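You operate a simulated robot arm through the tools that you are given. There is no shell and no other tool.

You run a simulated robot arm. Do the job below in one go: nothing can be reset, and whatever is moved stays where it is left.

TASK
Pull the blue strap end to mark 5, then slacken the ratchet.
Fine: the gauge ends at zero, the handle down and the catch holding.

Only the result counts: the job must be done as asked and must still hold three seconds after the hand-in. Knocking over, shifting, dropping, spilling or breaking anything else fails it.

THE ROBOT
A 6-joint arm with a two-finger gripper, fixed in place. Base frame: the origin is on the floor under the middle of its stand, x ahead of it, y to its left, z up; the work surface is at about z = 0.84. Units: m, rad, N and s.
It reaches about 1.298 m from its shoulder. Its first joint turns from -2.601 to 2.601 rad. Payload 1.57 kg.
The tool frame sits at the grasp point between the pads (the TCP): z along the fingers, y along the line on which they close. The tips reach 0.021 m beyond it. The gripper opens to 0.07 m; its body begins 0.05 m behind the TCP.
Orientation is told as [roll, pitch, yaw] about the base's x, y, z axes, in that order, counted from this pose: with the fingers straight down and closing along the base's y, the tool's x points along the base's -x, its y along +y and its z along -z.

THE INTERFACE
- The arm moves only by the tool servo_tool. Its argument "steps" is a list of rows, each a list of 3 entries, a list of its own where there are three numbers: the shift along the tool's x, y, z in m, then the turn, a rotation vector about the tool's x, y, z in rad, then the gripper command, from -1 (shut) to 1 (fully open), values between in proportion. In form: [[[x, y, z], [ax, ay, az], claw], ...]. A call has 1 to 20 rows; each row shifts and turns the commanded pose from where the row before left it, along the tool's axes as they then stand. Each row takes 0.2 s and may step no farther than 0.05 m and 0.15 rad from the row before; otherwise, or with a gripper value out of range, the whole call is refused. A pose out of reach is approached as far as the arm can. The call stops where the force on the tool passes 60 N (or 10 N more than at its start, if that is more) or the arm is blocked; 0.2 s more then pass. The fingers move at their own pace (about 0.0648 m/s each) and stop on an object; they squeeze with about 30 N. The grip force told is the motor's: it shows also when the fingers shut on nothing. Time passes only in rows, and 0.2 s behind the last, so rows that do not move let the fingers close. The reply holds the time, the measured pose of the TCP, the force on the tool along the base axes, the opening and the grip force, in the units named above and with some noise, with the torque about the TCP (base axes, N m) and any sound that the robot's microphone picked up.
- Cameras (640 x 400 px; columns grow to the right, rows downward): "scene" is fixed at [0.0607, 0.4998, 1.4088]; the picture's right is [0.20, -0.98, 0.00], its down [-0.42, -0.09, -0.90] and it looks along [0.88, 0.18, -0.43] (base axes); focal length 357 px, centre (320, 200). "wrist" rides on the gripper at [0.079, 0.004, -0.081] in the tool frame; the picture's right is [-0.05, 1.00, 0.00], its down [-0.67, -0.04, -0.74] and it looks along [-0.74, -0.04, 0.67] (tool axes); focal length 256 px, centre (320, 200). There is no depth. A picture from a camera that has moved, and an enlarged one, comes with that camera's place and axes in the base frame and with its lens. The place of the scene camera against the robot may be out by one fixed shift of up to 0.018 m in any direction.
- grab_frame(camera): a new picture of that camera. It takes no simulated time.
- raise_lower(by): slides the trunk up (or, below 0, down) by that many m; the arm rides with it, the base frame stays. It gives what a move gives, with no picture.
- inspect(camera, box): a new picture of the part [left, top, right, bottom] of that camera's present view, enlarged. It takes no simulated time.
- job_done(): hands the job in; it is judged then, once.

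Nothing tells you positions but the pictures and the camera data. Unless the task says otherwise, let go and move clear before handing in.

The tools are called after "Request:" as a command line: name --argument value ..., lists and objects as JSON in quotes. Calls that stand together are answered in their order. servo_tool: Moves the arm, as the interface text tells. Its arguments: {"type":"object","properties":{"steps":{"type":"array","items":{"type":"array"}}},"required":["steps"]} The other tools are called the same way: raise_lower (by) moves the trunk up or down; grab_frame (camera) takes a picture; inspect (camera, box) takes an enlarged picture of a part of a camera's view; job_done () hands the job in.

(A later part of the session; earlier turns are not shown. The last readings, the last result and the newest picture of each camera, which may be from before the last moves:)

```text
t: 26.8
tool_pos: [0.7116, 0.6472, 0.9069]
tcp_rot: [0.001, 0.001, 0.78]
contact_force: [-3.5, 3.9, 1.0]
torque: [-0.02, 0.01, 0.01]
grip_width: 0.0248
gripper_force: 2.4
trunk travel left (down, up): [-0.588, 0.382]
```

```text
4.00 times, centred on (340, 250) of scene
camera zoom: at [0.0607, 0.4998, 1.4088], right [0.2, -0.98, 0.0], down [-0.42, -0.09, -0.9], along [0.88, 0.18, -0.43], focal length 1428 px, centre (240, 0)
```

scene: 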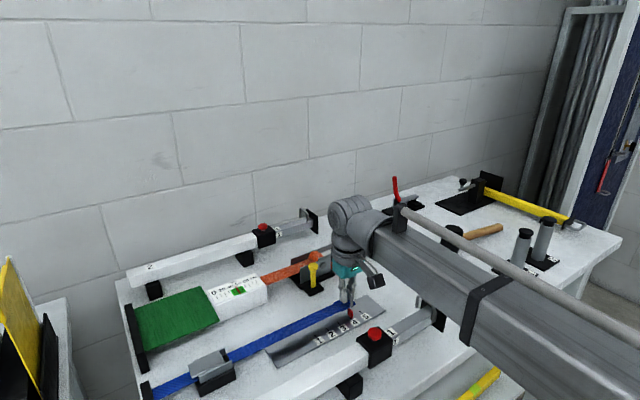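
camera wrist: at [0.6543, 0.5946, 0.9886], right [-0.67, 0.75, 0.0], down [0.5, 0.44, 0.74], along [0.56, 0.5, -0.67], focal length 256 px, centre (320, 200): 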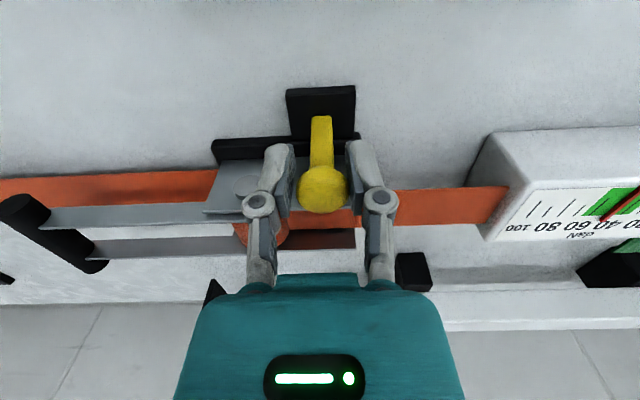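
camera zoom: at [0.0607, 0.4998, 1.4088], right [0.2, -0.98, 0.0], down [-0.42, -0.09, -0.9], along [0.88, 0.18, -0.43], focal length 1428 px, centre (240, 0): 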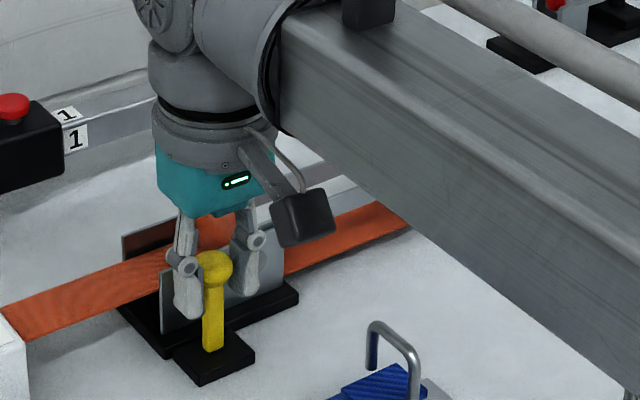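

Request:
servo_tool --steps '[[[0, 0, 0], [0, 0, 0], -1], [[0, 0, 0], [0, 0, 0], -1], [[0, 0, 0], [0, 0, 0], -1]]'

Request:
servo_tool --steps '[[[0, 0.003, 0], [0, 0, 0], -1], [[0, 0.003, 0], [0, 0, 0], -1]]'

Request:
inspect --camera "wrist" --box '[200, 60, 440, 210]'

```text
t: 27.6
tool_pos: [0.7119, 0.6495, 0.9071]
tcp_rot: [0.0, 0.0, 0.781]
contact_force: [-9.0, 9.9, 3.1]
torque: [0.08, -0.06, 0.06]
grip_width: 0.0221
gripper_force: 32.2
trunk travel left (down, up): [-0.588, 0.382]
```

```text
t: 28.2
tool_pos: [0.7133, 0.6482, 0.9058]
tcp_rot: [-0.004, 0.0, 0.777]
contact_force: [10.8, -11.8, 2.8]
torque: [-0.1, -0.01, -0.04]
grip_width: 0.0219
gripper_force: 31.9
trunk travel left (down, up): [-0.588, 0.382]
```

```text
2.67 times, centred on (320, 135) of wrist
camera zoom: at [0.6532, 0.5958, 0.9887], right [-0.66, 0.75, 0.0], down [0.5, 0.44, 0.74], along [0.56, 0.49, -0.67], focal length 683 px, centre (320, 373)
```

zoom: 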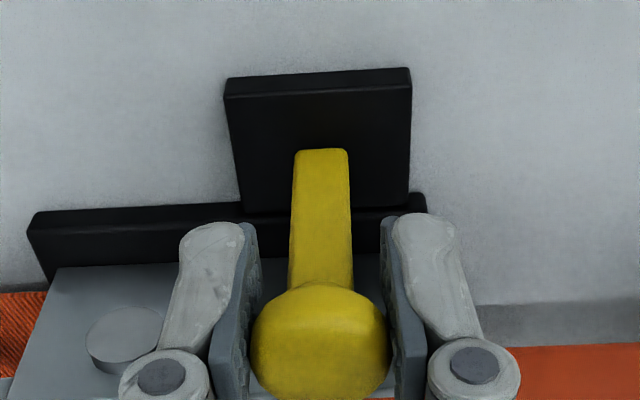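

The catch is stiff along the strap direction both ways. I'll recentre and try tilting it away from the side plate, then toward it, in small steps.

Request:
servo_tool --steps '[[[0, -0.0033, 0], [0, 0, 0], -1], [[0.003, 0, 0], [0, 0, 0], -1], [[0.003, 0, 0], [0, 0, 0], -1]]'

Request:
inspect --camera "wrist" --box '[200, 60, 440, 210]'

```text
t: 29.0
tool_pos: [0.7094, 0.6457, 0.9061]
tcp_rot: [0.0, -0.002, 0.78]
contact_force: [17.3, 2.0, 3.9]
torque: [0.45, -0.51, -0.04]
grip_width: 0.0222
gripper_force: 32.2
trunk travel left (down, up): [-0.588, 0.382]
```

```text
2.67 times, centred on (320, 135) of wrist
camera zoom: at [0.6508, 0.5925, 0.9877], right [-0.66, 0.75, 0.0], down [0.5, 0.44, 0.75], along [0.56, 0.5, -0.67], focal length 683 px, centre (320, 373)
```

zoom: 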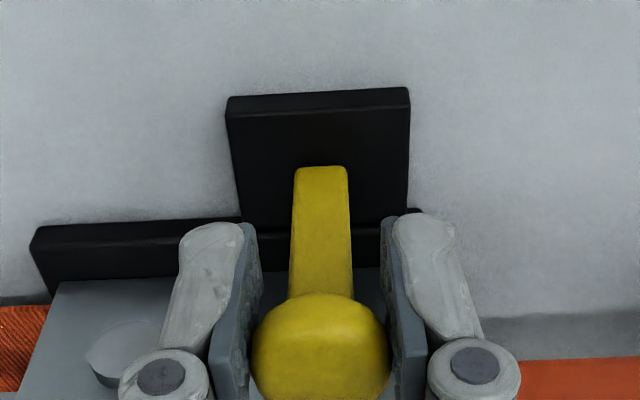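

Request:
servo_tool --steps '[[[0.003, 0, 0], [0, 0, 0], -1], [[0.003, 0, 0], [0, 0, 0], -1], [[0.003, 0, 0], [0, 0, 0], -1]]'

Request:
inspect --camera "wrist" --box '[200, 60, 440, 210]'

Request:
inspect --camera "scene" --box '[260, 220, 380, 300]'

```text
t: 29.8
tool_pos: [0.7016, 0.6372, 0.9044]
tcp_rot: [0.003, 0.003, 0.78]
contact_force: [12.0, -2.2, -5.5]
torque: [0.19, -0.17, -0.12]
grip_width: 0.0217
gripper_force: 31.9
trunk travel left (down, up): [-0.588, 0.382]
```

```text
2.67 times, centred on (320, 135) of wrist
camera zoom: at [0.6435, 0.5852, 0.9875], right [-0.66, 0.75, 0.0], down [0.5, 0.44, 0.74], along [0.55, 0.49, -0.67], focal length 683 px, centre (320, 373)
```

zoom: 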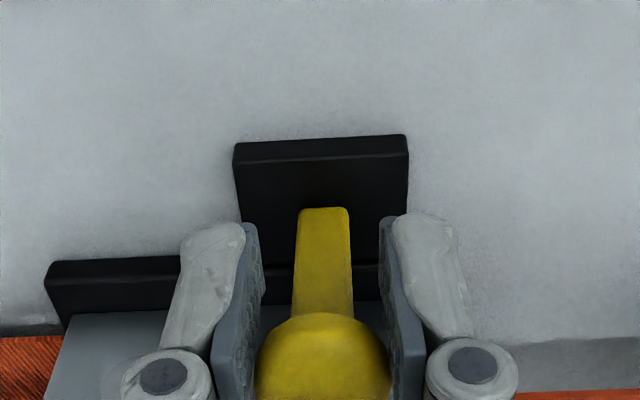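

```text
5.00 times, centred on (320, 260) of scene
camera zoom: at [0.0607, 0.4998, 1.4088], right [0.2, -0.98, 0.0], down [-0.42, -0.09, -0.9], along [0.88, 0.18, -0.43], focal length 1785 px, centre (320, -100)
```

zoom: 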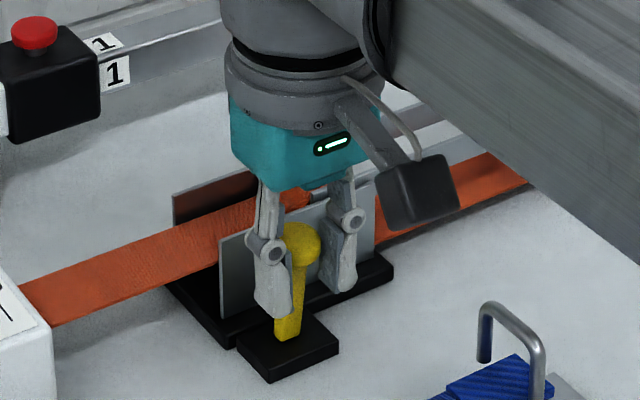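

The catch is tilting away from the plate (toward the blue strap side). I'll continue in that direction and watch the gauge.

Request:
servo_tool --steps '[[[0.004, 0, 0], [0, 0, 0], -1], [[0.004, 0, 0], [0, 0, 0], -1], [[0.004, 0, 0], [0, 0, 0], -1]]'

Request:
grab_frame --camera "wrist"

Request:
inspect --camera "scene" --box '[260, 220, 380, 300]'

Request:
inspect --camera "scene" --box '[200, 260, 300, 330]'

```text
t: 30.6
tool_pos: [0.6919, 0.6305, 0.9068]
tcp_rot: [0.0, -0.001, 0.78]
contact_force: [-0.6, -0.4, 1.6]
torque: [0.01, -0.01, -0.04]
grip_width: 0.0
gripper_force: 28.6
trunk travel left (down, up): [-0.588, 0.382]
```

```text
taken
camera wrist: at [0.6332, 0.5768, 0.9886], right [-0.66, 0.75, 0.0], down [0.5, 0.44, 0.74], along [0.56, 0.49, -0.67], focal length 256 px, centre (320, 200)
```

wrist: 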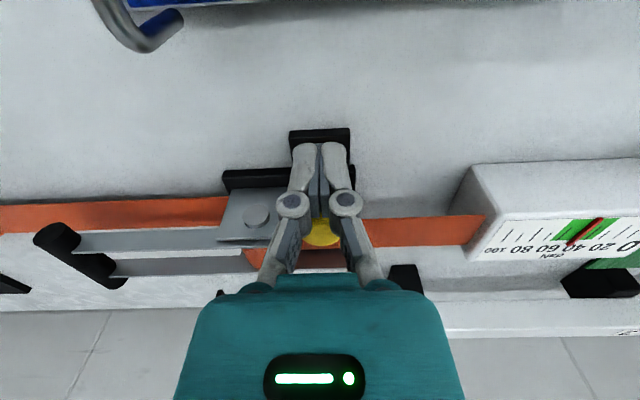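

```text
5.00 times, centred on (320, 260) of scene
camera zoom: at [0.0607, 0.4998, 1.4088], right [0.2, -0.98, 0.0], down [-0.42, -0.09, -0.9], along [0.88, 0.18, -0.43], focal length 1785 px, centre (320, -100)
```

zoom: 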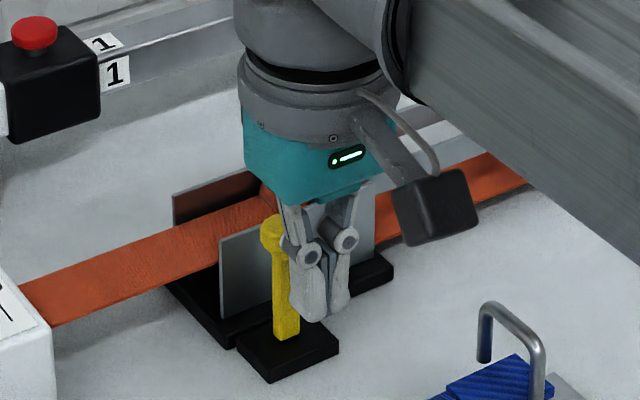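

```text
5.71 times, centred on (250, 295) of scene
camera zoom: at [0.0607, 0.4998, 1.4088], right [0.2, -0.98, 0.0], down [-0.42, -0.09, -0.9], along [0.88, 0.18, -0.43], focal length 2040 px, centre (720, -343)
```

zoom: 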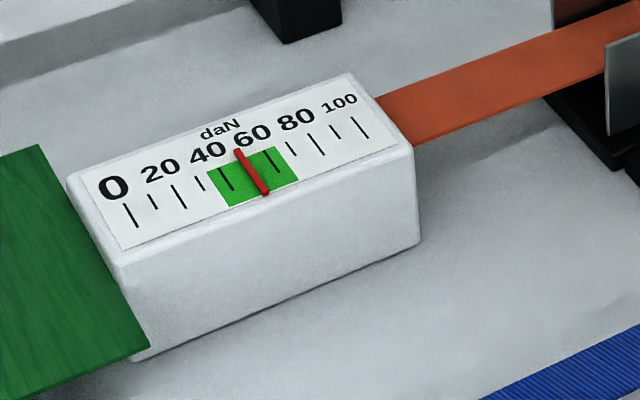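

The fingers slipped off the knob. I'll raise clear and look at where the catch stands now.

Request:
raise_lower --by 0.06

Request:
inspect --camera "wrist" --box '[200, 60, 440, 210]'

Request:
inspect --camera "scene" --box '[260, 220, 380, 300]'

```text
t: 31.6
tool_pos: [0.6918, 0.6293, 0.9671]
tcp_rot: [0.0, 0.0, 0.779]
contact_force: [0.1, 0.7, 0.5]
torque: [-0.01, -0.03, -0.01]
grip_width: 0.0
gripper_force: 28.6
trunk travel left (down, up): [-0.648, 0.322]
```

```text
2.67 times, centred on (320, 135) of wrist
camera zoom: at [0.6338, 0.5771, 1.0484], right [-0.66, 0.75, 0.0], down [0.5, 0.44, 0.74], along [0.56, 0.49, -0.67], focal length 683 px, centre (320, 373)
```

zoom: 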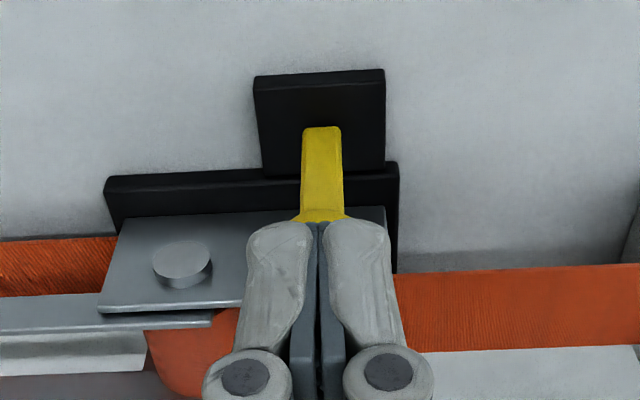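

```text
5.00 times, centred on (320, 260) of scene
camera zoom: at [0.0607, 0.4998, 1.4088], right [0.2, -0.98, 0.0], down [-0.42, -0.09, -0.9], along [0.88, 0.18, -0.43], focal length 1785 px, centre (320, -100)
```

zoom: 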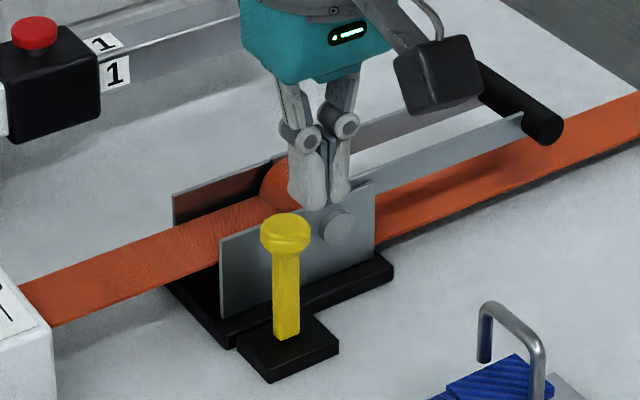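

The catch sprang back upright and the gauge is still at about 50. It does tilt away from the plate, but friction alone couldn't hold it. I'll turn the wrist 90° so the fingers close along the tilt direction for a positive hold.

Request:
servo_tool --steps '[[[0, 0, 0], [0, 0, 0.142], 1], [[0, 0, 0], [0, 0, 0.142], 1], [[0, 0, 0], [0, 0, 0.142], 1], [[0, 0, 0], [0, 0, 0.142], 1], [[0, 0, 0], [0, 0, 0.142], 1], [[0, 0, 0], [0, 0, 0.142], 1], [[0, 0, 0], [0, 0, 0.142], 1], [[0, 0, 0], [0, 0, 0.142], 1], [[0, 0, 0], [0, 0, 0.142], 1], [[0, 0, 0], [0, 0, 0.142], 1], [[0, 0, 0], [0, 0, 0.145], 1]]'

Request:
grab_frame --camera "wrist"

Request:
grab_frame --camera "scene"

```text
t: 34.0
tool_pos: [0.6925, 0.6312, 0.9674]
tcp_rot: [0.0, 0.001, -0.787]
contact_force: [-0.9, 0.6, 0.1]
torque: [0.02, -0.05, -0.02]
grip_width: 0.0702
gripper_force: 0.1
trunk travel left (down, up): [-0.648, 0.322]
```

```text
taken
camera wrist: at [0.64, 0.6892, 1.0485], right [0.75, 0.67, 0.0], down [0.44, -0.5, 0.74], along [0.5, -0.56, -0.67], focal length 256 px, centre (320, 200)
```

wrist: 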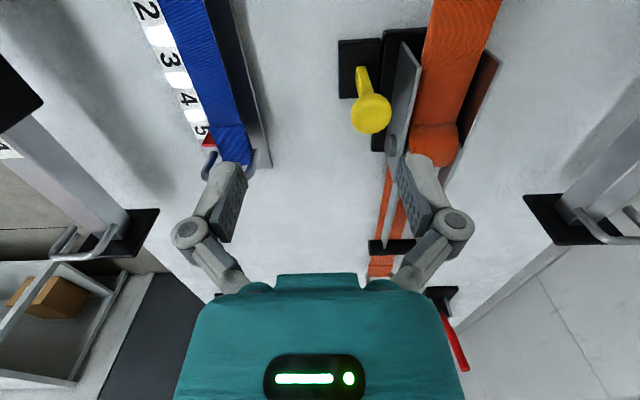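

```text
taken
```

scene: 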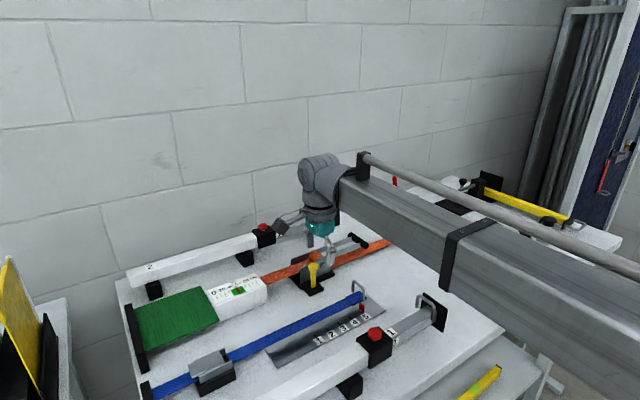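

Request:
inspect --camera "wrist" --box '[300, 20, 500, 180]'

Request:
inspect --camera "wrist" --box '[340, 140, 500, 280]'

```text
2.50 times, centred on (400, 100) of wrist
camera zoom: at [0.64, 0.6892, 1.0485], right [0.75, 0.67, 0.0], down [0.44, -0.5, 0.74], along [0.5, -0.56, -0.67], focal length 640 px, centre (120, 450)
```

zoom: 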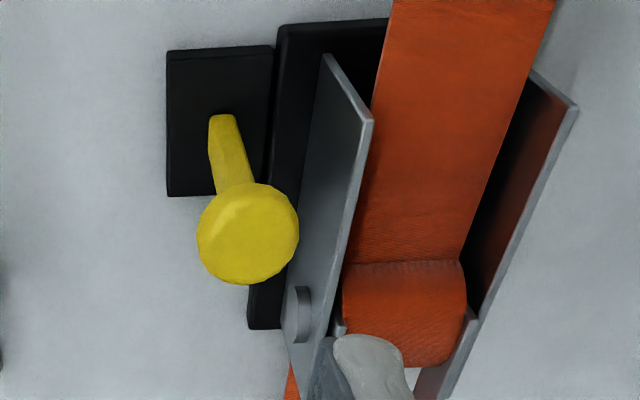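

```text
2.86 times, centred on (420, 210) of wrist
camera zoom: at [0.64, 0.6892, 1.0485], right [0.75, 0.67, 0.0], down [0.44, -0.5, 0.74], along [0.5, -0.56, -0.67], focal length 731 px, centre (34, 171)
```

zoom: 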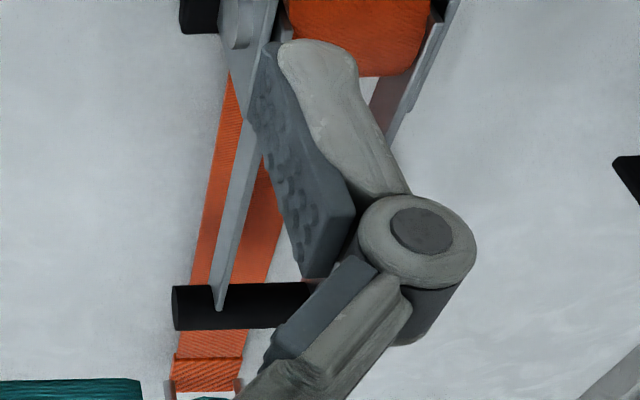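

I now have a view along the strap. I'll centre over the knob with the fingers on either side in the tilt direction and come down so the tips stay just above the side plate's top edge.

Request:
servo_tool --steps '[[[-0.0013, 0.0135, 0], [0, 0, 0], 1], [[-0.0013, 0.0136, 0], [0, 0, 0], 1], [[0, 0, 0], [0, 0, 0], 1]]'

Request:
raise_lower --by -0.034

Request:
grab_frame --camera "wrist"

Request:
inspect --camera "scene" --box '[260, 210, 380, 290]'

```text
t: 34.8
tool_pos: [0.7117, 0.6482, 0.9668]
tcp_rot: [0.0, -0.001, -0.787]
contact_force: [-0.1, 0.0, 1.1]
torque: [0.0, 0.0, 0.02]
grip_width: 0.0699
gripper_force: 0.0
trunk travel left (down, up): [-0.648, 0.322]
```

```text
t: 35.6
tool_pos: [0.7113, 0.6469, 0.932]
tcp_rot: [-0.001, -0.001, -0.785]
contact_force: [0.2, 0.4, -0.8]
torque: [0.01, 0.01, 0.0]
grip_width: 0.07
gripper_force: 0.0
trunk travel left (down, up): [-0.614, 0.356]
```

```text
taken
camera wrist: at [0.6601, 0.7065, 1.0146], right [0.74, 0.67, 0.0], down [0.45, -0.5, 0.74], along [0.5, -0.55, -0.67], focal length 256 px, centre (320, 200)
```

wrist: 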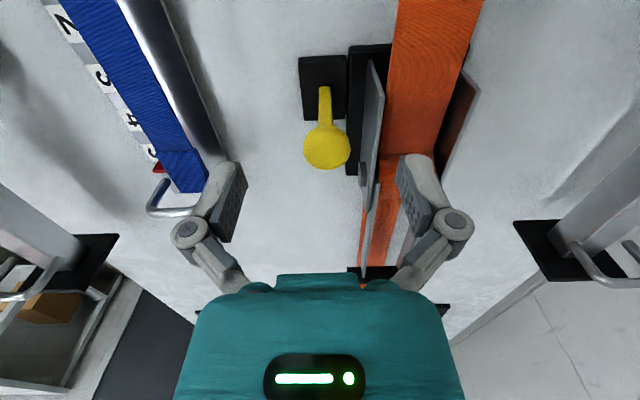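

```text
5.00 times, centred on (320, 250) of scene
camera zoom: at [0.0607, 0.4998, 1.4088], right [0.2, -0.98, 0.0], down [-0.42, -0.09, -0.9], along [0.88, 0.18, -0.43], focal length 1785 px, centre (320, -50)
```

zoom: 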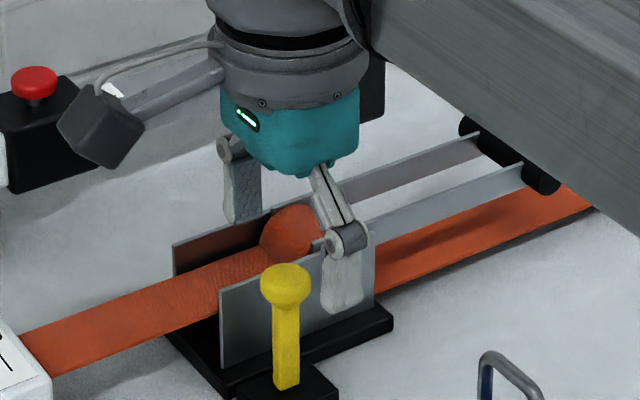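

The knob centre triangulates to (0.715, 0.650, 0.907) and the plate top to z≈0.893, so tips at about 0.900 are safe. I'll shift 3 mm to centre, lower, and close on the knob.

Request:
servo_tool --steps '[[[0, 0.003, 0], [0, 0, 0], 1], [[0, 0, 0], [0, 0, 0], 1]]'

Request:
raise_lower --by -0.012

Request:
servo_tool --steps '[[[0, 0, 0], [0, 0, 0], 0.2], [[0, 0, 0], [0, 0, 0], -0.3], [[0, 0, 0], [0, 0, 0], -1], [[0, 0, 0], [0, 0, 0], -1]]'

Request:
grab_frame --camera "wrist"

```text
t: 36.2
tool_pos: [0.7146, 0.6503, 0.933]
tcp_rot: [-0.001, 0.0, -0.785]
contact_force: [-0.3, 0.3, -0.2]
torque: [-0.05, 0.0, 0.01]
grip_width: 0.0702
gripper_force: 0.1
trunk travel left (down, up): [-0.614, 0.356]
```

```text
t: 36.8
tool_pos: [0.7135, 0.6499, 0.92]
tcp_rot: [0.0, 0.0, -0.786]
contact_force: [0.2, -0.1, 0.2]
torque: [-0.03, 0.01, 0.0]
grip_width: 0.0702
gripper_force: 0.1
trunk travel left (down, up): [-0.602, 0.368]
```

```text
t: 37.8
tool_pos: [0.7149, 0.6499, 0.9208]
tcp_rot: [0.0, 0.0, -0.786]
contact_force: [0.3, -0.4, 1.0]
torque: [-0.03, -0.04, 0.03]
grip_width: 0.0228
gripper_force: 32.0
trunk travel left (down, up): [-0.602, 0.368]
```

```text
taken
camera wrist: at [0.6623, 0.7086, 1.0025], right [0.74, 0.67, 0.0], down [0.45, -0.5, 0.74], along [0.5, -0.55, -0.67], focal length 256 px, centre (320, 200)
```

wrist: 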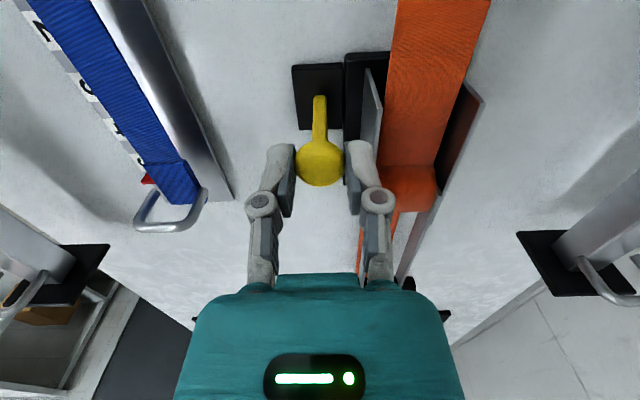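

The knob is held positively. Now I tilt it away from the plate (tool −y) in small steps.

Request:
servo_tool --steps '[[[0, -0.004, 0], [0, 0, 0], -1], [[0, -0.004, 0], [0, 0, 0], -1], [[0, -0.004, 0], [0, 0, 0], -1]]'

Request:
grab_frame --camera "wrist"

Request:
inspect --camera "scene" --box '[200, 210, 380, 322]'

```text
t: 38.6
tool_pos: [0.7059, 0.6433, 0.9194]
tcp_rot: [-0.001, 0.0, -0.787]
contact_force: [1.8, 0.5, -1.3]
torque: [0.06, -0.09, 0.01]
grip_width: 0.0225
gripper_force: 31.9
trunk travel left (down, up): [-0.602, 0.368]
```

```text
taken
camera wrist: at [0.6543, 0.7007, 1.0021], right [0.74, 0.67, 0.0], down [0.45, -0.5, 0.74], along [0.5, -0.55, -0.67], focal length 256 px, centre (320, 200)
```

wrist: 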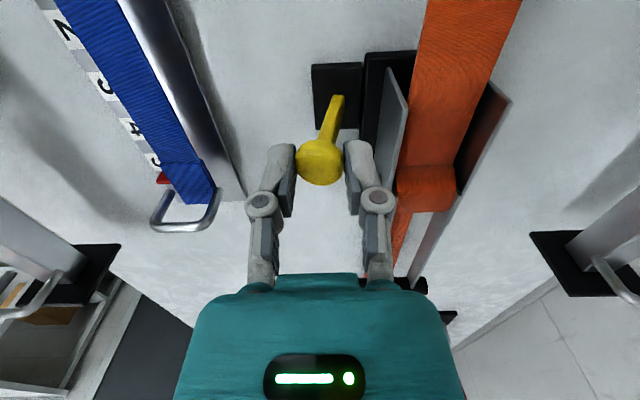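

```text
3.56 times, centred on (290, 266) of scene
camera zoom: at [0.0607, 0.4998, 1.4088], right [0.2, -0.98, 0.0], down [-0.42, -0.09, -0.9], along [0.88, 0.18, -0.43], focal length 1270 px, centre (427, -35)
```

zoom: 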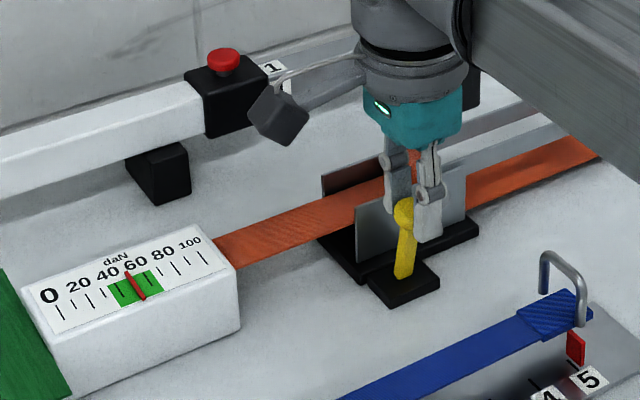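

It tilts easily now. I'll lower 12 mm to follow the arc, then tilt it further.

Request:
raise_lower --by -0.01

Request:
servo_tool --steps '[[[0, -0.004, 0], [0, 0, 0], -1], [[0, -0.004, 0], [0, 0, 0], -1], [[0, -0.004, 0], [0, 0, 0], -1]]'

Request:
grab_frame --camera "wrist"

Request:
inspect --camera "scene" --box '[200, 210, 380, 322]'

```text
t: 39.1
tool_pos: [0.7044, 0.6395, 0.9123]
tcp_rot: [0.0, 0.0, -0.787]
contact_force: [-4.2, -5.2, 13.7]
torque: [-0.18, 0.19, -0.01]
grip_width: 0.0222
gripper_force: 31.5
trunk travel left (down, up): [-0.592, 0.378]
```

```text
t: 39.9
tool_pos: [0.6985, 0.6349, 0.9096]
tcp_rot: [0.0, 0.0, -0.785]
contact_force: [1.9, 3.3, -8.0]
torque: [-0.09, -0.21, -0.01]
grip_width: 0.0216
gripper_force: 31.7
trunk travel left (down, up): [-0.592, 0.378]
```

```text
taken
camera wrist: at [0.6463, 0.6935, 0.9912], right [0.74, 0.67, 0.0], down [0.45, -0.5, 0.74], along [0.5, -0.55, -0.67], focal length 256 px, centre (320, 200)
```

wrist: 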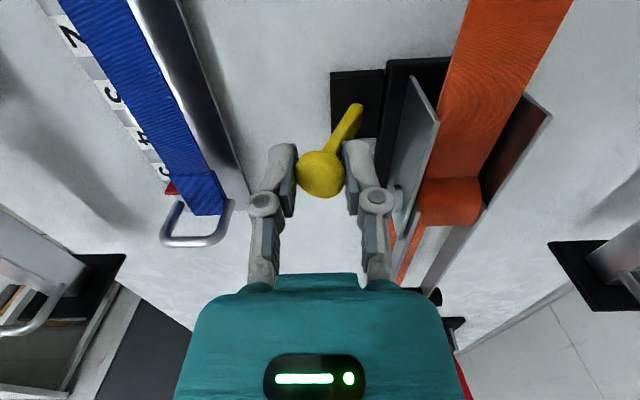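

```text
3.56 times, centred on (290, 266) of scene
camera zoom: at [0.0607, 0.4998, 1.4088], right [0.2, -0.98, 0.0], down [-0.42, -0.09, -0.9], along [0.88, 0.18, -0.43], focal length 1270 px, centre (427, -35)
```

zoom: 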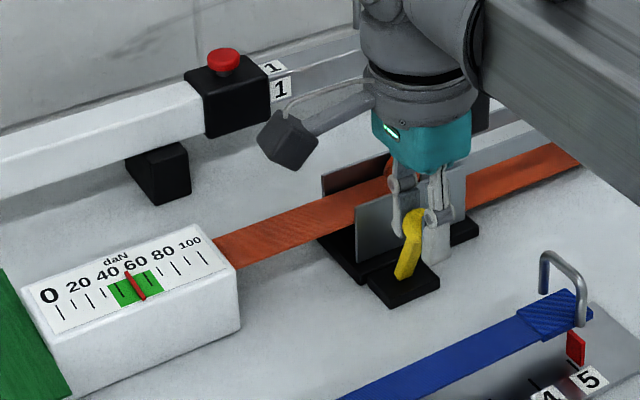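

Request:
servo_tool --steps '[[[0, -0.003, 0], [0, 0, 0], -1], [[0, -0.003, 0], [0, 0, 0], -1]]'

Request:
raise_lower --by -0.008

Request:
servo_tool --steps '[[[0, -0.003, 0], [0, 0, 0], -1], [[0, -0.003, 0], [0, 0, 0], -1]]'

Request:
grab_frame --camera "wrist"

Request:
inspect --camera "scene" --box '[200, 210, 380, 322]'

```text
t: 40.5
tool_pos: [0.695, 0.6321, 0.908]
tcp_rot: [0.002, 0.0, -0.786]
contact_force: [7.3, 9.0, -10.2]
torque: [0.35, -0.34, 0.04]
grip_width: 0.0215
gripper_force: 32.1
trunk travel left (down, up): [-0.592, 0.378]
```

```text
t: 41.1
tool_pos: [0.6915, 0.6263, 0.9061]
tcp_rot: [-0.002, 0.001, -0.785]
contact_force: [-6.0, -5.7, 25.3]
torque: [0.51, -0.23, 0.15]
grip_width: 0.023
gripper_force: 32.1
trunk travel left (down, up): [-0.584, 0.386]
```

```text
t: 41.7
tool_pos: [0.6884, 0.6249, 0.9038]
tcp_rot: [0.004, 0.001, -0.786]
contact_force: [1.2, 1.9, 19.4]
torque: [0.56, -0.52, 0.03]
grip_width: 0.0235
gripper_force: 32.0
trunk travel left (down, up): [-0.584, 0.386]
```

```text
taken
camera wrist: at [0.6362, 0.6834, 0.9859], right [0.74, 0.67, 0.0], down [0.44, -0.5, 0.74], along [0.5, -0.55, -0.67], focal length 256 px, centre (320, 200)
```

wrist: 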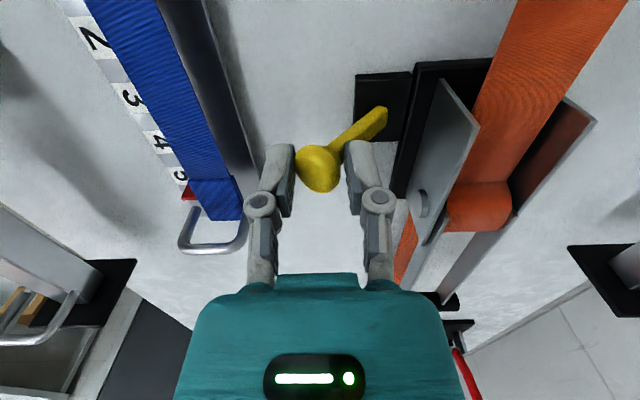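

```text
3.56 times, centred on (290, 266) of scene
camera zoom: at [0.0607, 0.4998, 1.4088], right [0.2, -0.98, 0.0], down [-0.42, -0.09, -0.9], along [0.88, 0.18, -0.43], focal length 1270 px, centre (427, -35)
```

zoom: 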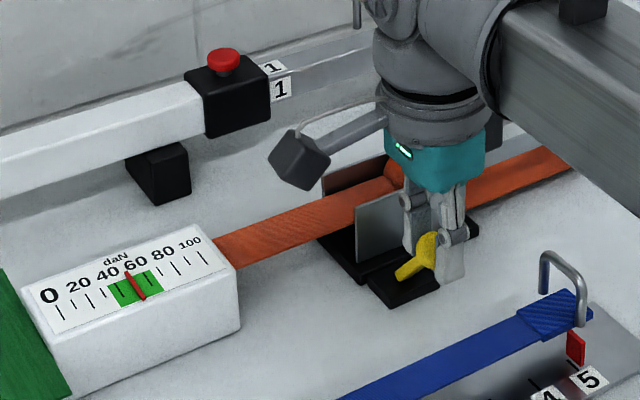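

The catch is tilted about 50° with the gauge unchanged. I'll open the fingers slightly to see whether it stays tipped by itself.

Request:
servo_tool --steps '[[[0, 0, 0], [0, 0, 0], -0.1], [[0, 0, 0], [0, 0, 0], -0.1], [[0, 0, 0], [0, 0, 0], -0.1]]'

Request:
grab_frame --camera "wrist"

```text
t: 42.5
tool_pos: [0.6888, 0.6251, 0.9023]
tcp_rot: [-0.001, 0.0, -0.784]
contact_force: [-0.1, -0.6, 0.0]
torque: [-0.02, -0.01, -0.01]
grip_width: 0.0315
gripper_force: 0.1
trunk travel left (down, up): [-0.584, 0.386]
```

```text
taken
camera wrist: at [0.6368, 0.684, 0.9844], right [0.74, 0.67, 0.0], down [0.45, -0.5, 0.74], along [0.5, -0.55, -0.67], focal length 256 px, centre (320, 200)
```

wrist: 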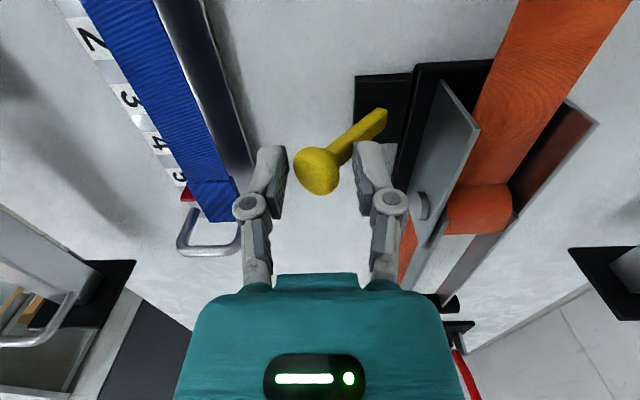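

The catch stays tipped on its own. I'll raise clear and check the catch and gauge.

Request:
raise_lower --by 0.1

Request:
grab_frame --camera "wrist"

Request:
inspect --camera "scene" --box '[200, 210, 440, 360]'

```text
t: 43.8
tool_pos: [0.6892, 0.6251, 1.0029]
tcp_rot: [0.0, 0.0, -0.786]
contact_force: [-0.2, 0.6, -0.6]
torque: [0.01, -0.03, -0.03]
grip_width: 0.0316
gripper_force: 0.1
trunk travel left (down, up): [-0.684, 0.286]
```

```text
taken
camera wrist: at [0.6369, 0.684, 1.0844], right [0.74, 0.67, 0.0], down [0.45, -0.5, 0.74], along [0.5, -0.55, -0.67], focal length 256 px, centre (320, 200)
```

wrist: 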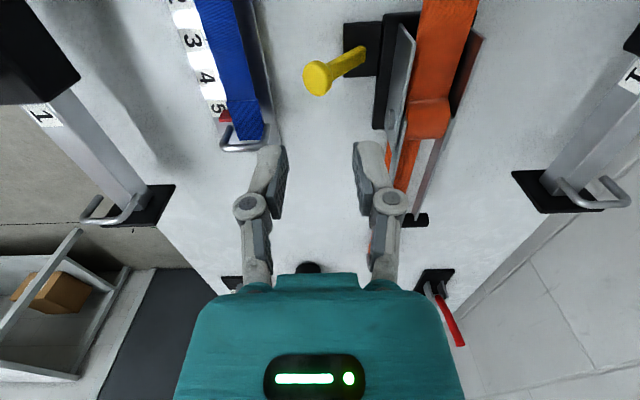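

```text
2.67 times, centred on (320, 285) of scene
camera zoom: at [0.0607, 0.4998, 1.4088], right [0.2, -0.98, 0.0], down [-0.42, -0.09, -0.9], along [0.88, 0.18, -0.43], focal length 952 px, centre (320, -27)
```

zoom: 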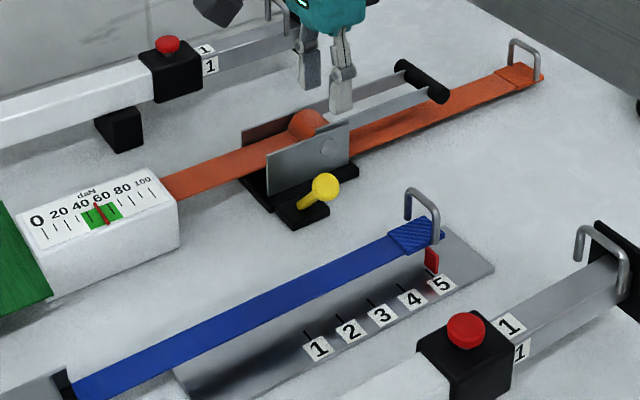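

The catch is open and holds there, but the gauge still shows about 50, so the handle must be involved. Its grip bar is near (0.86, 0.56, 0.90). I'll turn the wrist back and move above the bar.

Request:
servo_tool --steps '[[[0, 0, 0], [0, 0, -0.143], 1], [[0, 0, 0], [0, 0, -0.143], 1], [[0, 0, 0], [0, 0, -0.143], 1], [[0, 0, 0], [0, 0, -0.143], 1], [[0, 0, 0], [0, 0, -0.143], 1], [[0, 0, 0], [0, 0, -0.143], 1], [[0, 0, 0], [0, 0, -0.143], 1], [[0, 0, 0], [0, 0, -0.143], 1], [[0, 0, 0], [0, 0, -0.143], 1], [[0, 0, 0], [0, 0, -0.143], 1], [[0, 0, 0], [0, 0, -0.141], 1], [[-0.0187, -0.0415, 0], [0, 0, 0], 1], [[-0.0187, -0.0415, 0], [0, 0, 0], 1], [[-0.0187, -0.0415, 0], [0, 0, 0], 1], [[-0.0187, -0.0415, 0], [0, 0, 0], 1], [[0, 0, 0], [0, 0, 0], 1]]'

Request:
grab_frame --camera "wrist"

Request:
grab_frame --camera "scene"

```text
t: 47.2
tool_pos: [0.86, 0.5611, 1.0037]
tcp_rot: [-0.002, 0.0, 0.784]
contact_force: [-0.6, 0.1, 0.2]
torque: [0.0, 0.01, 0.01]
grip_width: 0.0702
gripper_force: 0.1
trunk travel left (down, up): [-0.684, 0.286]
```

```text
taken
camera wrist: at [0.8017, 0.5078, 1.0844], right [-0.67, 0.74, 0.0], down [0.5, 0.45, 0.74], along [0.55, 0.5, -0.67], focal length 256 px, centre (320, 200)
```

wrist: 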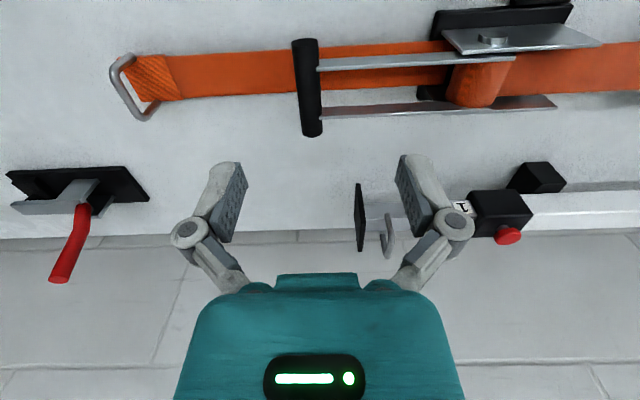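

```text
taken
```

scene: 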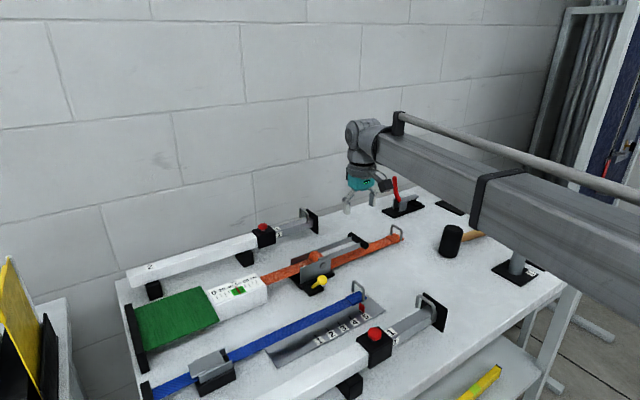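

The bar triangulates to about (0.872, 0.559, 0.893). I'll centre over it and come down part way to check.

Request:
servo_tool --steps '[[[-0.0063, -0.0094, 0], [0, 0, 0], 1], [[0, 0, 0], [0, 0, 0], 1]]'

Request:
raise_lower --by -0.065

Request:
grab_frame --camera "wrist"

```text
t: 47.8
tool_pos: [0.8718, 0.5602, 1.002]
tcp_rot: [0.001, -0.001, 0.785]
contact_force: [0.1, -0.1, -0.3]
torque: [0.0, 0.0, -0.01]
grip_width: 0.0702
gripper_force: 0.1
trunk travel left (down, up): [-0.684, 0.286]
```

```text
t: 48.9
tool_pos: [0.8712, 0.5592, 0.9367]
tcp_rot: [0.0, 0.0, 0.784]
contact_force: [-0.3, 0.5, -0.3]
torque: [0.0, -0.02, -0.02]
grip_width: 0.0702
gripper_force: 0.0
trunk travel left (down, up): [-0.619, 0.351]
```

```text
taken
camera wrist: at [0.8131, 0.5064, 1.0195], right [-0.67, 0.74, 0.0], down [0.5, 0.45, 0.74], along [0.55, 0.5, -0.67], focal length 256 px, centre (320, 200)
```

wrist: 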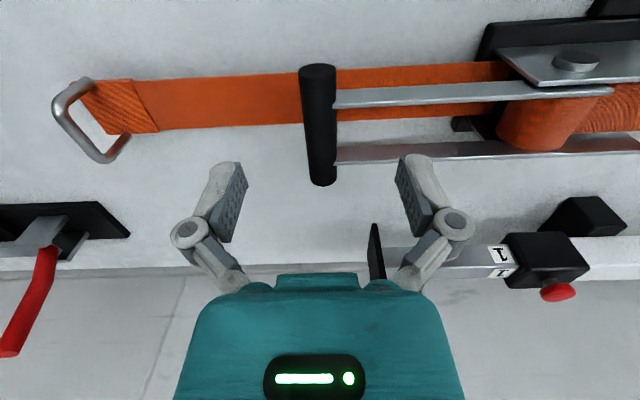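

Well aligned. Lowering to grip the bar.

Request:
raise_lower --by -0.04

Request:
servo_tool --steps '[[[0, 0, 0], [0, 0, 0], 0.2], [[0, 0, 0], [0, 0, 0], -0.3], [[0, 0, 0], [0, 0, 0], -1], [[0, 0, 0], [0, 0, 0], -1]]'

Request:
grab_frame --camera "wrist"

```text
t: 49.7
tool_pos: [0.8718, 0.5594, 0.898]
tcp_rot: [0.0, 0.0, 0.785]
contact_force: [-0.7, 0.1, 0.4]
torque: [0.01, 0.0, 0.0]
grip_width: 0.0699
gripper_force: 0.0
trunk travel left (down, up): [-0.579, 0.391]
```

```text
t: 50.7
tool_pos: [0.8696, 0.5605, 0.8973]
tcp_rot: [-0.002, 0.001, 0.785]
contact_force: [0.1, 0.6, 0.5]
torque: [0.0, 0.05, -0.01]
grip_width: 0.0169
gripper_force: 31.9
trunk travel left (down, up): [-0.579, 0.391]
```

```text
taken
camera wrist: at [0.8131, 0.5066, 0.9795], right [-0.67, 0.74, 0.0], down [0.5, 0.45, 0.74], along [0.55, 0.5, -0.67], focal length 256 px, centre (320, 200)
```

wrist: 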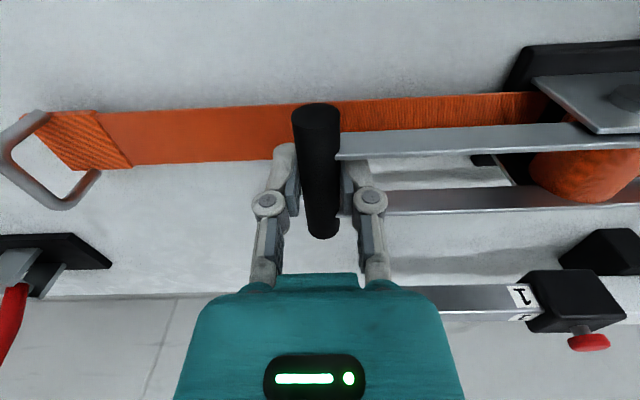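

I have the bar. I'll start raising the handle along its arc in small trunk and arm steps, watching the forces and gauge.

Request:
raise_lower --by 0.015

Request:
servo_tool --steps '[[[0, 0.003, 0], [0, 0, 0], -1]]'

Request:
inspect --camera "scene" --box '[200, 180, 440, 330]'

```text
t: 51.3
tool_pos: [0.8697, 0.5616, 0.9126]
tcp_rot: [0.0, 0.001, 0.785]
contact_force: [-11.0, 8.0, -1.4]
torque: [-0.17, 0.45, 0.02]
grip_width: 0.0169
gripper_force: 32.2
trunk travel left (down, up): [-0.594, 0.376]
```

```text
t: 51.7
tool_pos: [0.8689, 0.5627, 0.9135]
tcp_rot: [-0.002, -0.001, 0.782]
contact_force: [-1.3, 3.7, -0.7]
torque: [-0.23, 0.45, 0.08]
grip_width: 0.017
gripper_force: 32.0
trunk travel left (down, up): [-0.594, 0.376]
```

```text
2.67 times, centred on (320, 255) of scene
camera zoom: at [0.0607, 0.4998, 1.4088], right [0.2, -0.98, 0.0], down [-0.42, -0.09, -0.9], along [0.88, 0.18, -0.43], focal length 952 px, centre (320, 53)
```

zoom: 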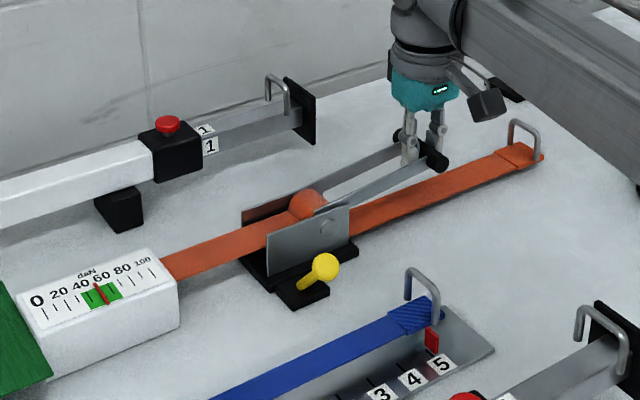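

Request:
servo_tool --steps '[[[0, 0.003, 0], [0, 0, 0], -1]]'

Request:
raise_lower --by 0.02

Request:
servo_tool --steps '[[[0, 0.005, 0], [0, 0, 0], -1], [[0, 0.004, 0], [0, 0, 0], -1]]'

Request:
raise_lower --by 0.02

Request:
servo_tool --steps '[[[0, 0.003, 0], [0, 0, 0], -1], [[0, 0.003, 0], [0, 0, 0], -1]]'

Request:
inspect --camera "scene" --box '[200, 180, 440, 330]'

```text
t: 52.1
tool_pos: [0.8694, 0.562, 0.9112]
tcp_rot: [-0.003, -0.002, 0.784]
contact_force: [13.7, -4.0, 2.9]
torque: [-0.24, 0.24, 0.08]
grip_width: 0.0167
gripper_force: 32.0
trunk travel left (down, up): [-0.594, 0.376]
```

```text
t: 52.8
tool_pos: [0.865, 0.5656, 0.9304]
tcp_rot: [0.003, -0.001, 0.785]
contact_force: [2.6, 8.8, -0.6]
torque: [0.22, 0.08, -0.01]
grip_width: 0.017
gripper_force: 32.4
trunk travel left (down, up): [-0.614, 0.356]
```

```text
t: 53.4
tool_pos: [0.8667, 0.5659, 0.9328]
tcp_rot: [-0.004, -0.001, 0.783]
contact_force: [27.6, -11.3, 9.2]
torque: [-0.52, 0.18, 0.11]
grip_width: 0.0168
gripper_force: 32.1
trunk travel left (down, up): [-0.614, 0.356]
```

```text
t: 54.1
tool_pos: [0.859, 0.5716, 0.9526]
tcp_rot: [0.003, 0.001, 0.786]
contact_force: [-2.4, 6.2, -1.2]
torque: [0.19, 0.12, 0.0]
grip_width: 0.0169
gripper_force: 31.8
trunk travel left (down, up): [-0.634, 0.336]
```

```text
t: 54.7
tool_pos: [0.8591, 0.5722, 0.9528]
tcp_rot: [-0.003, 0.003, 0.783]
contact_force: [7.4, -8.5, 2.7]
torque: [-0.58, 0.25, 0.05]
grip_width: 0.0168
gripper_force: 32.2
trunk travel left (down, up): [-0.634, 0.336]
```

```text
2.67 times, centred on (320, 255) of scene
camera zoom: at [0.0607, 0.4998, 1.4088], right [0.2, -0.98, 0.0], down [-0.42, -0.09, -0.9], along [0.88, 0.18, -0.43], focal length 952 px, centre (320, 53)
```

zoom: 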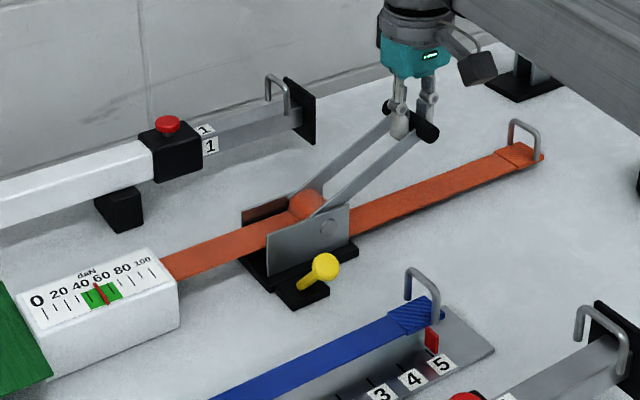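

Request:
servo_tool --steps '[[[0, 0.003, 0], [0, 0, 0], -1]]'

Request:
raise_lower --by 0.015

Request:
servo_tool --steps '[[[0, 0.005, 0], [0, 0, 0], -1], [[0, 0.005, 0], [0, 0, 0], -1]]'

Request:
raise_lower --by 0.015

Request:
servo_tool --steps '[[[0, 0.005, 0], [0, 0, 0], -1], [[0, 0.005, 0], [0, 0, 0], -1], [[0, 0.004, 0], [0, 0, 0], -1]]'

Request:
raise_lower --by 0.012

Request:
inspect --camera "scene" --box '[200, 180, 440, 330]'

```text
t: 55.1
tool_pos: [0.8577, 0.5726, 0.9533]
tcp_rot: [-0.004, 0.0, 0.781]
contact_force: [23.1, -17.1, 14.1]
torque: [-0.54, 0.22, 0.06]
grip_width: 0.017
gripper_force: 31.9
trunk travel left (down, up): [-0.634, 0.336]
```

```text
t: 55.7
tool_pos: [0.8516, 0.5797, 0.9686]
tcp_rot: [0.005, 0.001, 0.787]
contact_force: [-10.8, 5.2, -6.9]
torque: [0.33, -0.04, 0.0]
grip_width: 0.0171
gripper_force: 31.9
trunk travel left (down, up): [-0.649, 0.321]
```

```text
t: 56.3
tool_pos: [0.8504, 0.58, 0.9693]
tcp_rot: [-0.004, -0.001, 0.781]
contact_force: [14.0, -14.2, 12.9]
torque: [-0.55, 0.23, 0.07]
grip_width: 0.017
gripper_force: 32.3
trunk travel left (down, up): [-0.649, 0.321]
```

```text
t: 56.9
tool_pos: [0.8439, 0.5879, 0.9814]
tcp_rot: [0.003, 0.002, 0.786]
contact_force: [-20.4, 7.3, -20.7]
torque: [0.04, 0.12, 0.0]
grip_width: 0.0173
gripper_force: 31.7
trunk travel left (down, up): [-0.664, 0.306]
```

```text
t: 57.7
tool_pos: [0.84, 0.592, 0.9835]
tcp_rot: [-0.003, -0.004, 0.784]
contact_force: [18.3, -7.9, 17.1]
torque: [-0.06, -0.17, 0.08]
grip_width: 0.0166
gripper_force: 31.9
trunk travel left (down, up): [-0.664, 0.306]
```

```text
t: 58.3
tool_pos: [0.8347, 0.5961, 0.9928]
tcp_rot: [0.003, 0.005, 0.787]
contact_force: [-15.9, 8.9, -21.2]
torque: [-0.04, 0.14, -0.15]
grip_width: 0.0172
gripper_force: 32.0
trunk travel left (down, up): [-0.676, 0.294]
```

```text
2.67 times, centred on (320, 255) of scene
camera zoom: at [0.0607, 0.4998, 1.4088], right [0.2, -0.98, 0.0], down [-0.42, -0.09, -0.9], along [0.88, 0.18, -0.43], focal length 952 px, centre (320, 53)
```

zoom: 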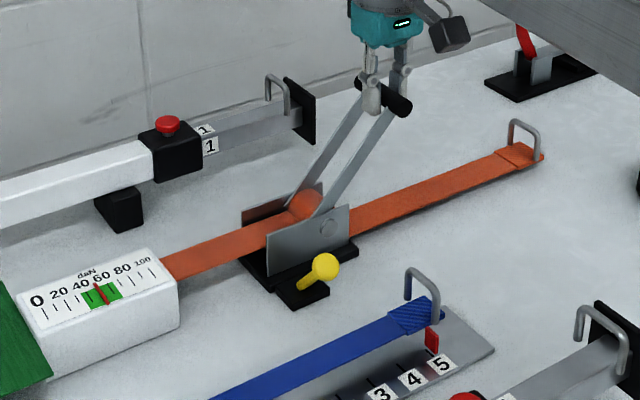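

Request:
servo_tool --steps '[[[0, 0.006, 0], [0, 0, 0], -1], [[0, 0.006, 0], [0, 0, 0], -1], [[0, 0.005, 0], [0, 0, 0], -1]]'

Request:
raise_lower --by 0.008

Request:
servo_tool --steps '[[[0, 0.006, 0], [0, 0, 0], -1], [[0, 0.006, 0], [0, 0, 0], -1], [[0, 0.005, 0], [0, 0, 0], -1]]'

Request:
raise_lower --by 0.005

Request:
inspect --camera "scene" --box '[200, 180, 440, 330]'

```text
t: 59.1
tool_pos: [0.8275, 0.6036, 0.9968]
tcp_rot: [-0.003, -0.003, 0.784]
contact_force: [11.6, -9.0, 18.5]
torque: [-0.05, -0.11, 0.04]
grip_width: 0.0171
gripper_force: 31.7
trunk travel left (down, up): [-0.676, 0.294]
```

```text
t: 59.7
tool_pos: [0.8237, 0.6081, 1.0004]
tcp_rot: [0.003, 0.002, 0.785]
contact_force: [-15.9, 2.0, -19.5]
torque: [-0.05, 0.13, -0.15]
grip_width: 0.0175
gripper_force: 31.7
trunk travel left (down, up): [-0.684, 0.286]
```

```text
t: 60.5
tool_pos: [0.8153, 0.6161, 1.004]
tcp_rot: [0.0, -0.004, 0.784]
contact_force: [10.2, -3.7, 18.5]
torque: [0.01, -0.06, 0.03]
grip_width: 0.0172
gripper_force: 31.7
trunk travel left (down, up): [-0.684, 0.286]
```

```text
t: 61.0
tool_pos: [0.8115, 0.6202, 1.0054]
tcp_rot: [0.002, 0.003, 0.787]
contact_force: [-12.3, 0.8, -19.8]
torque: [0.04, 0.01, 0.01]
grip_width: 0.017
gripper_force: 32.1
trunk travel left (down, up): [-0.689, 0.281]
```

```text
2.67 times, centred on (320, 255) of scene
camera zoom: at [0.0607, 0.4998, 1.4088], right [0.2, -0.98, 0.0], down [-0.42, -0.09, -0.9], along [0.88, 0.18, -0.43], focal length 952 px, centre (320, 53)
```

zoom: 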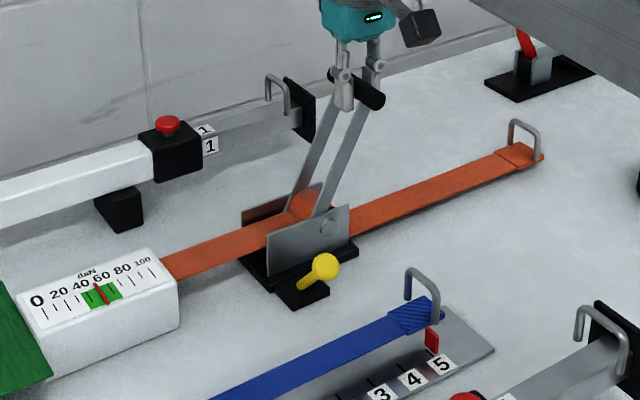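

Request:
servo_tool --steps '[[[0, 0.006, 0], [0, 0, 0], -1], [[0, 0.006, 0], [0, 0, 0], -1], [[0, 0.006, 0], [0, 0, 0], -1], [[0, 0.005, 0], [0, 0, 0], -1]]'

Request:
raise_lower --by 0.002

Request:
servo_tool --steps '[[[0, 0.006, 0], [0, 0, 0], -1], [[0, 0.006, 0], [0, 0, 0], -1], [[0, 0.006, 0], [0, 0, 0], -1], [[0, 0.005, 0], [0, 0, 0], -1]]'

Request:
inspect --camera "scene" --box '[200, 180, 440, 330]'

```text
t: 62.0
tool_pos: [0.798, 0.6322, 1.0072]
tcp_rot: [-0.001, -0.002, 0.784]
contact_force: [7.8, 1.2, 17.0]
torque: [0.02, -0.09, 0.03]
grip_width: 0.0171
gripper_force: 32.1
trunk travel left (down, up): [-0.689, 0.281]
```

```text
t: 62.6
tool_pos: [0.7975, 0.6321, 1.0087]
tcp_rot: [0.002, 0.002, 0.784]
contact_force: [-3.6, -3.3, -8.0]
torque: [0.47, -0.59, 0.03]
grip_width: 0.0168
gripper_force: 32.3
trunk travel left (down, up): [-0.691, 0.279]
```

```text
t: 63.6
tool_pos: [0.7811, 0.6483, 1.0111]
tcp_rot: [0.0, 0.0, 0.785]
contact_force: [0.4, -1.9, 7.9]
torque: [-0.37, 0.26, 0.0]
grip_width: 0.0165
gripper_force: 32.3
trunk travel left (down, up): [-0.691, 0.279]
```

```text
2.67 times, centred on (320, 255) of scene
camera zoom: at [0.0607, 0.4998, 1.4088], right [0.2, -0.98, 0.0], down [-0.42, -0.09, -0.9], along [0.88, 0.18, -0.43], focal length 952 px, centre (320, 53)
```

zoom: 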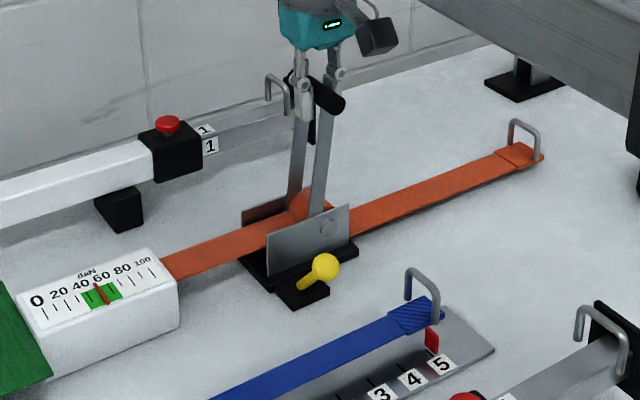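

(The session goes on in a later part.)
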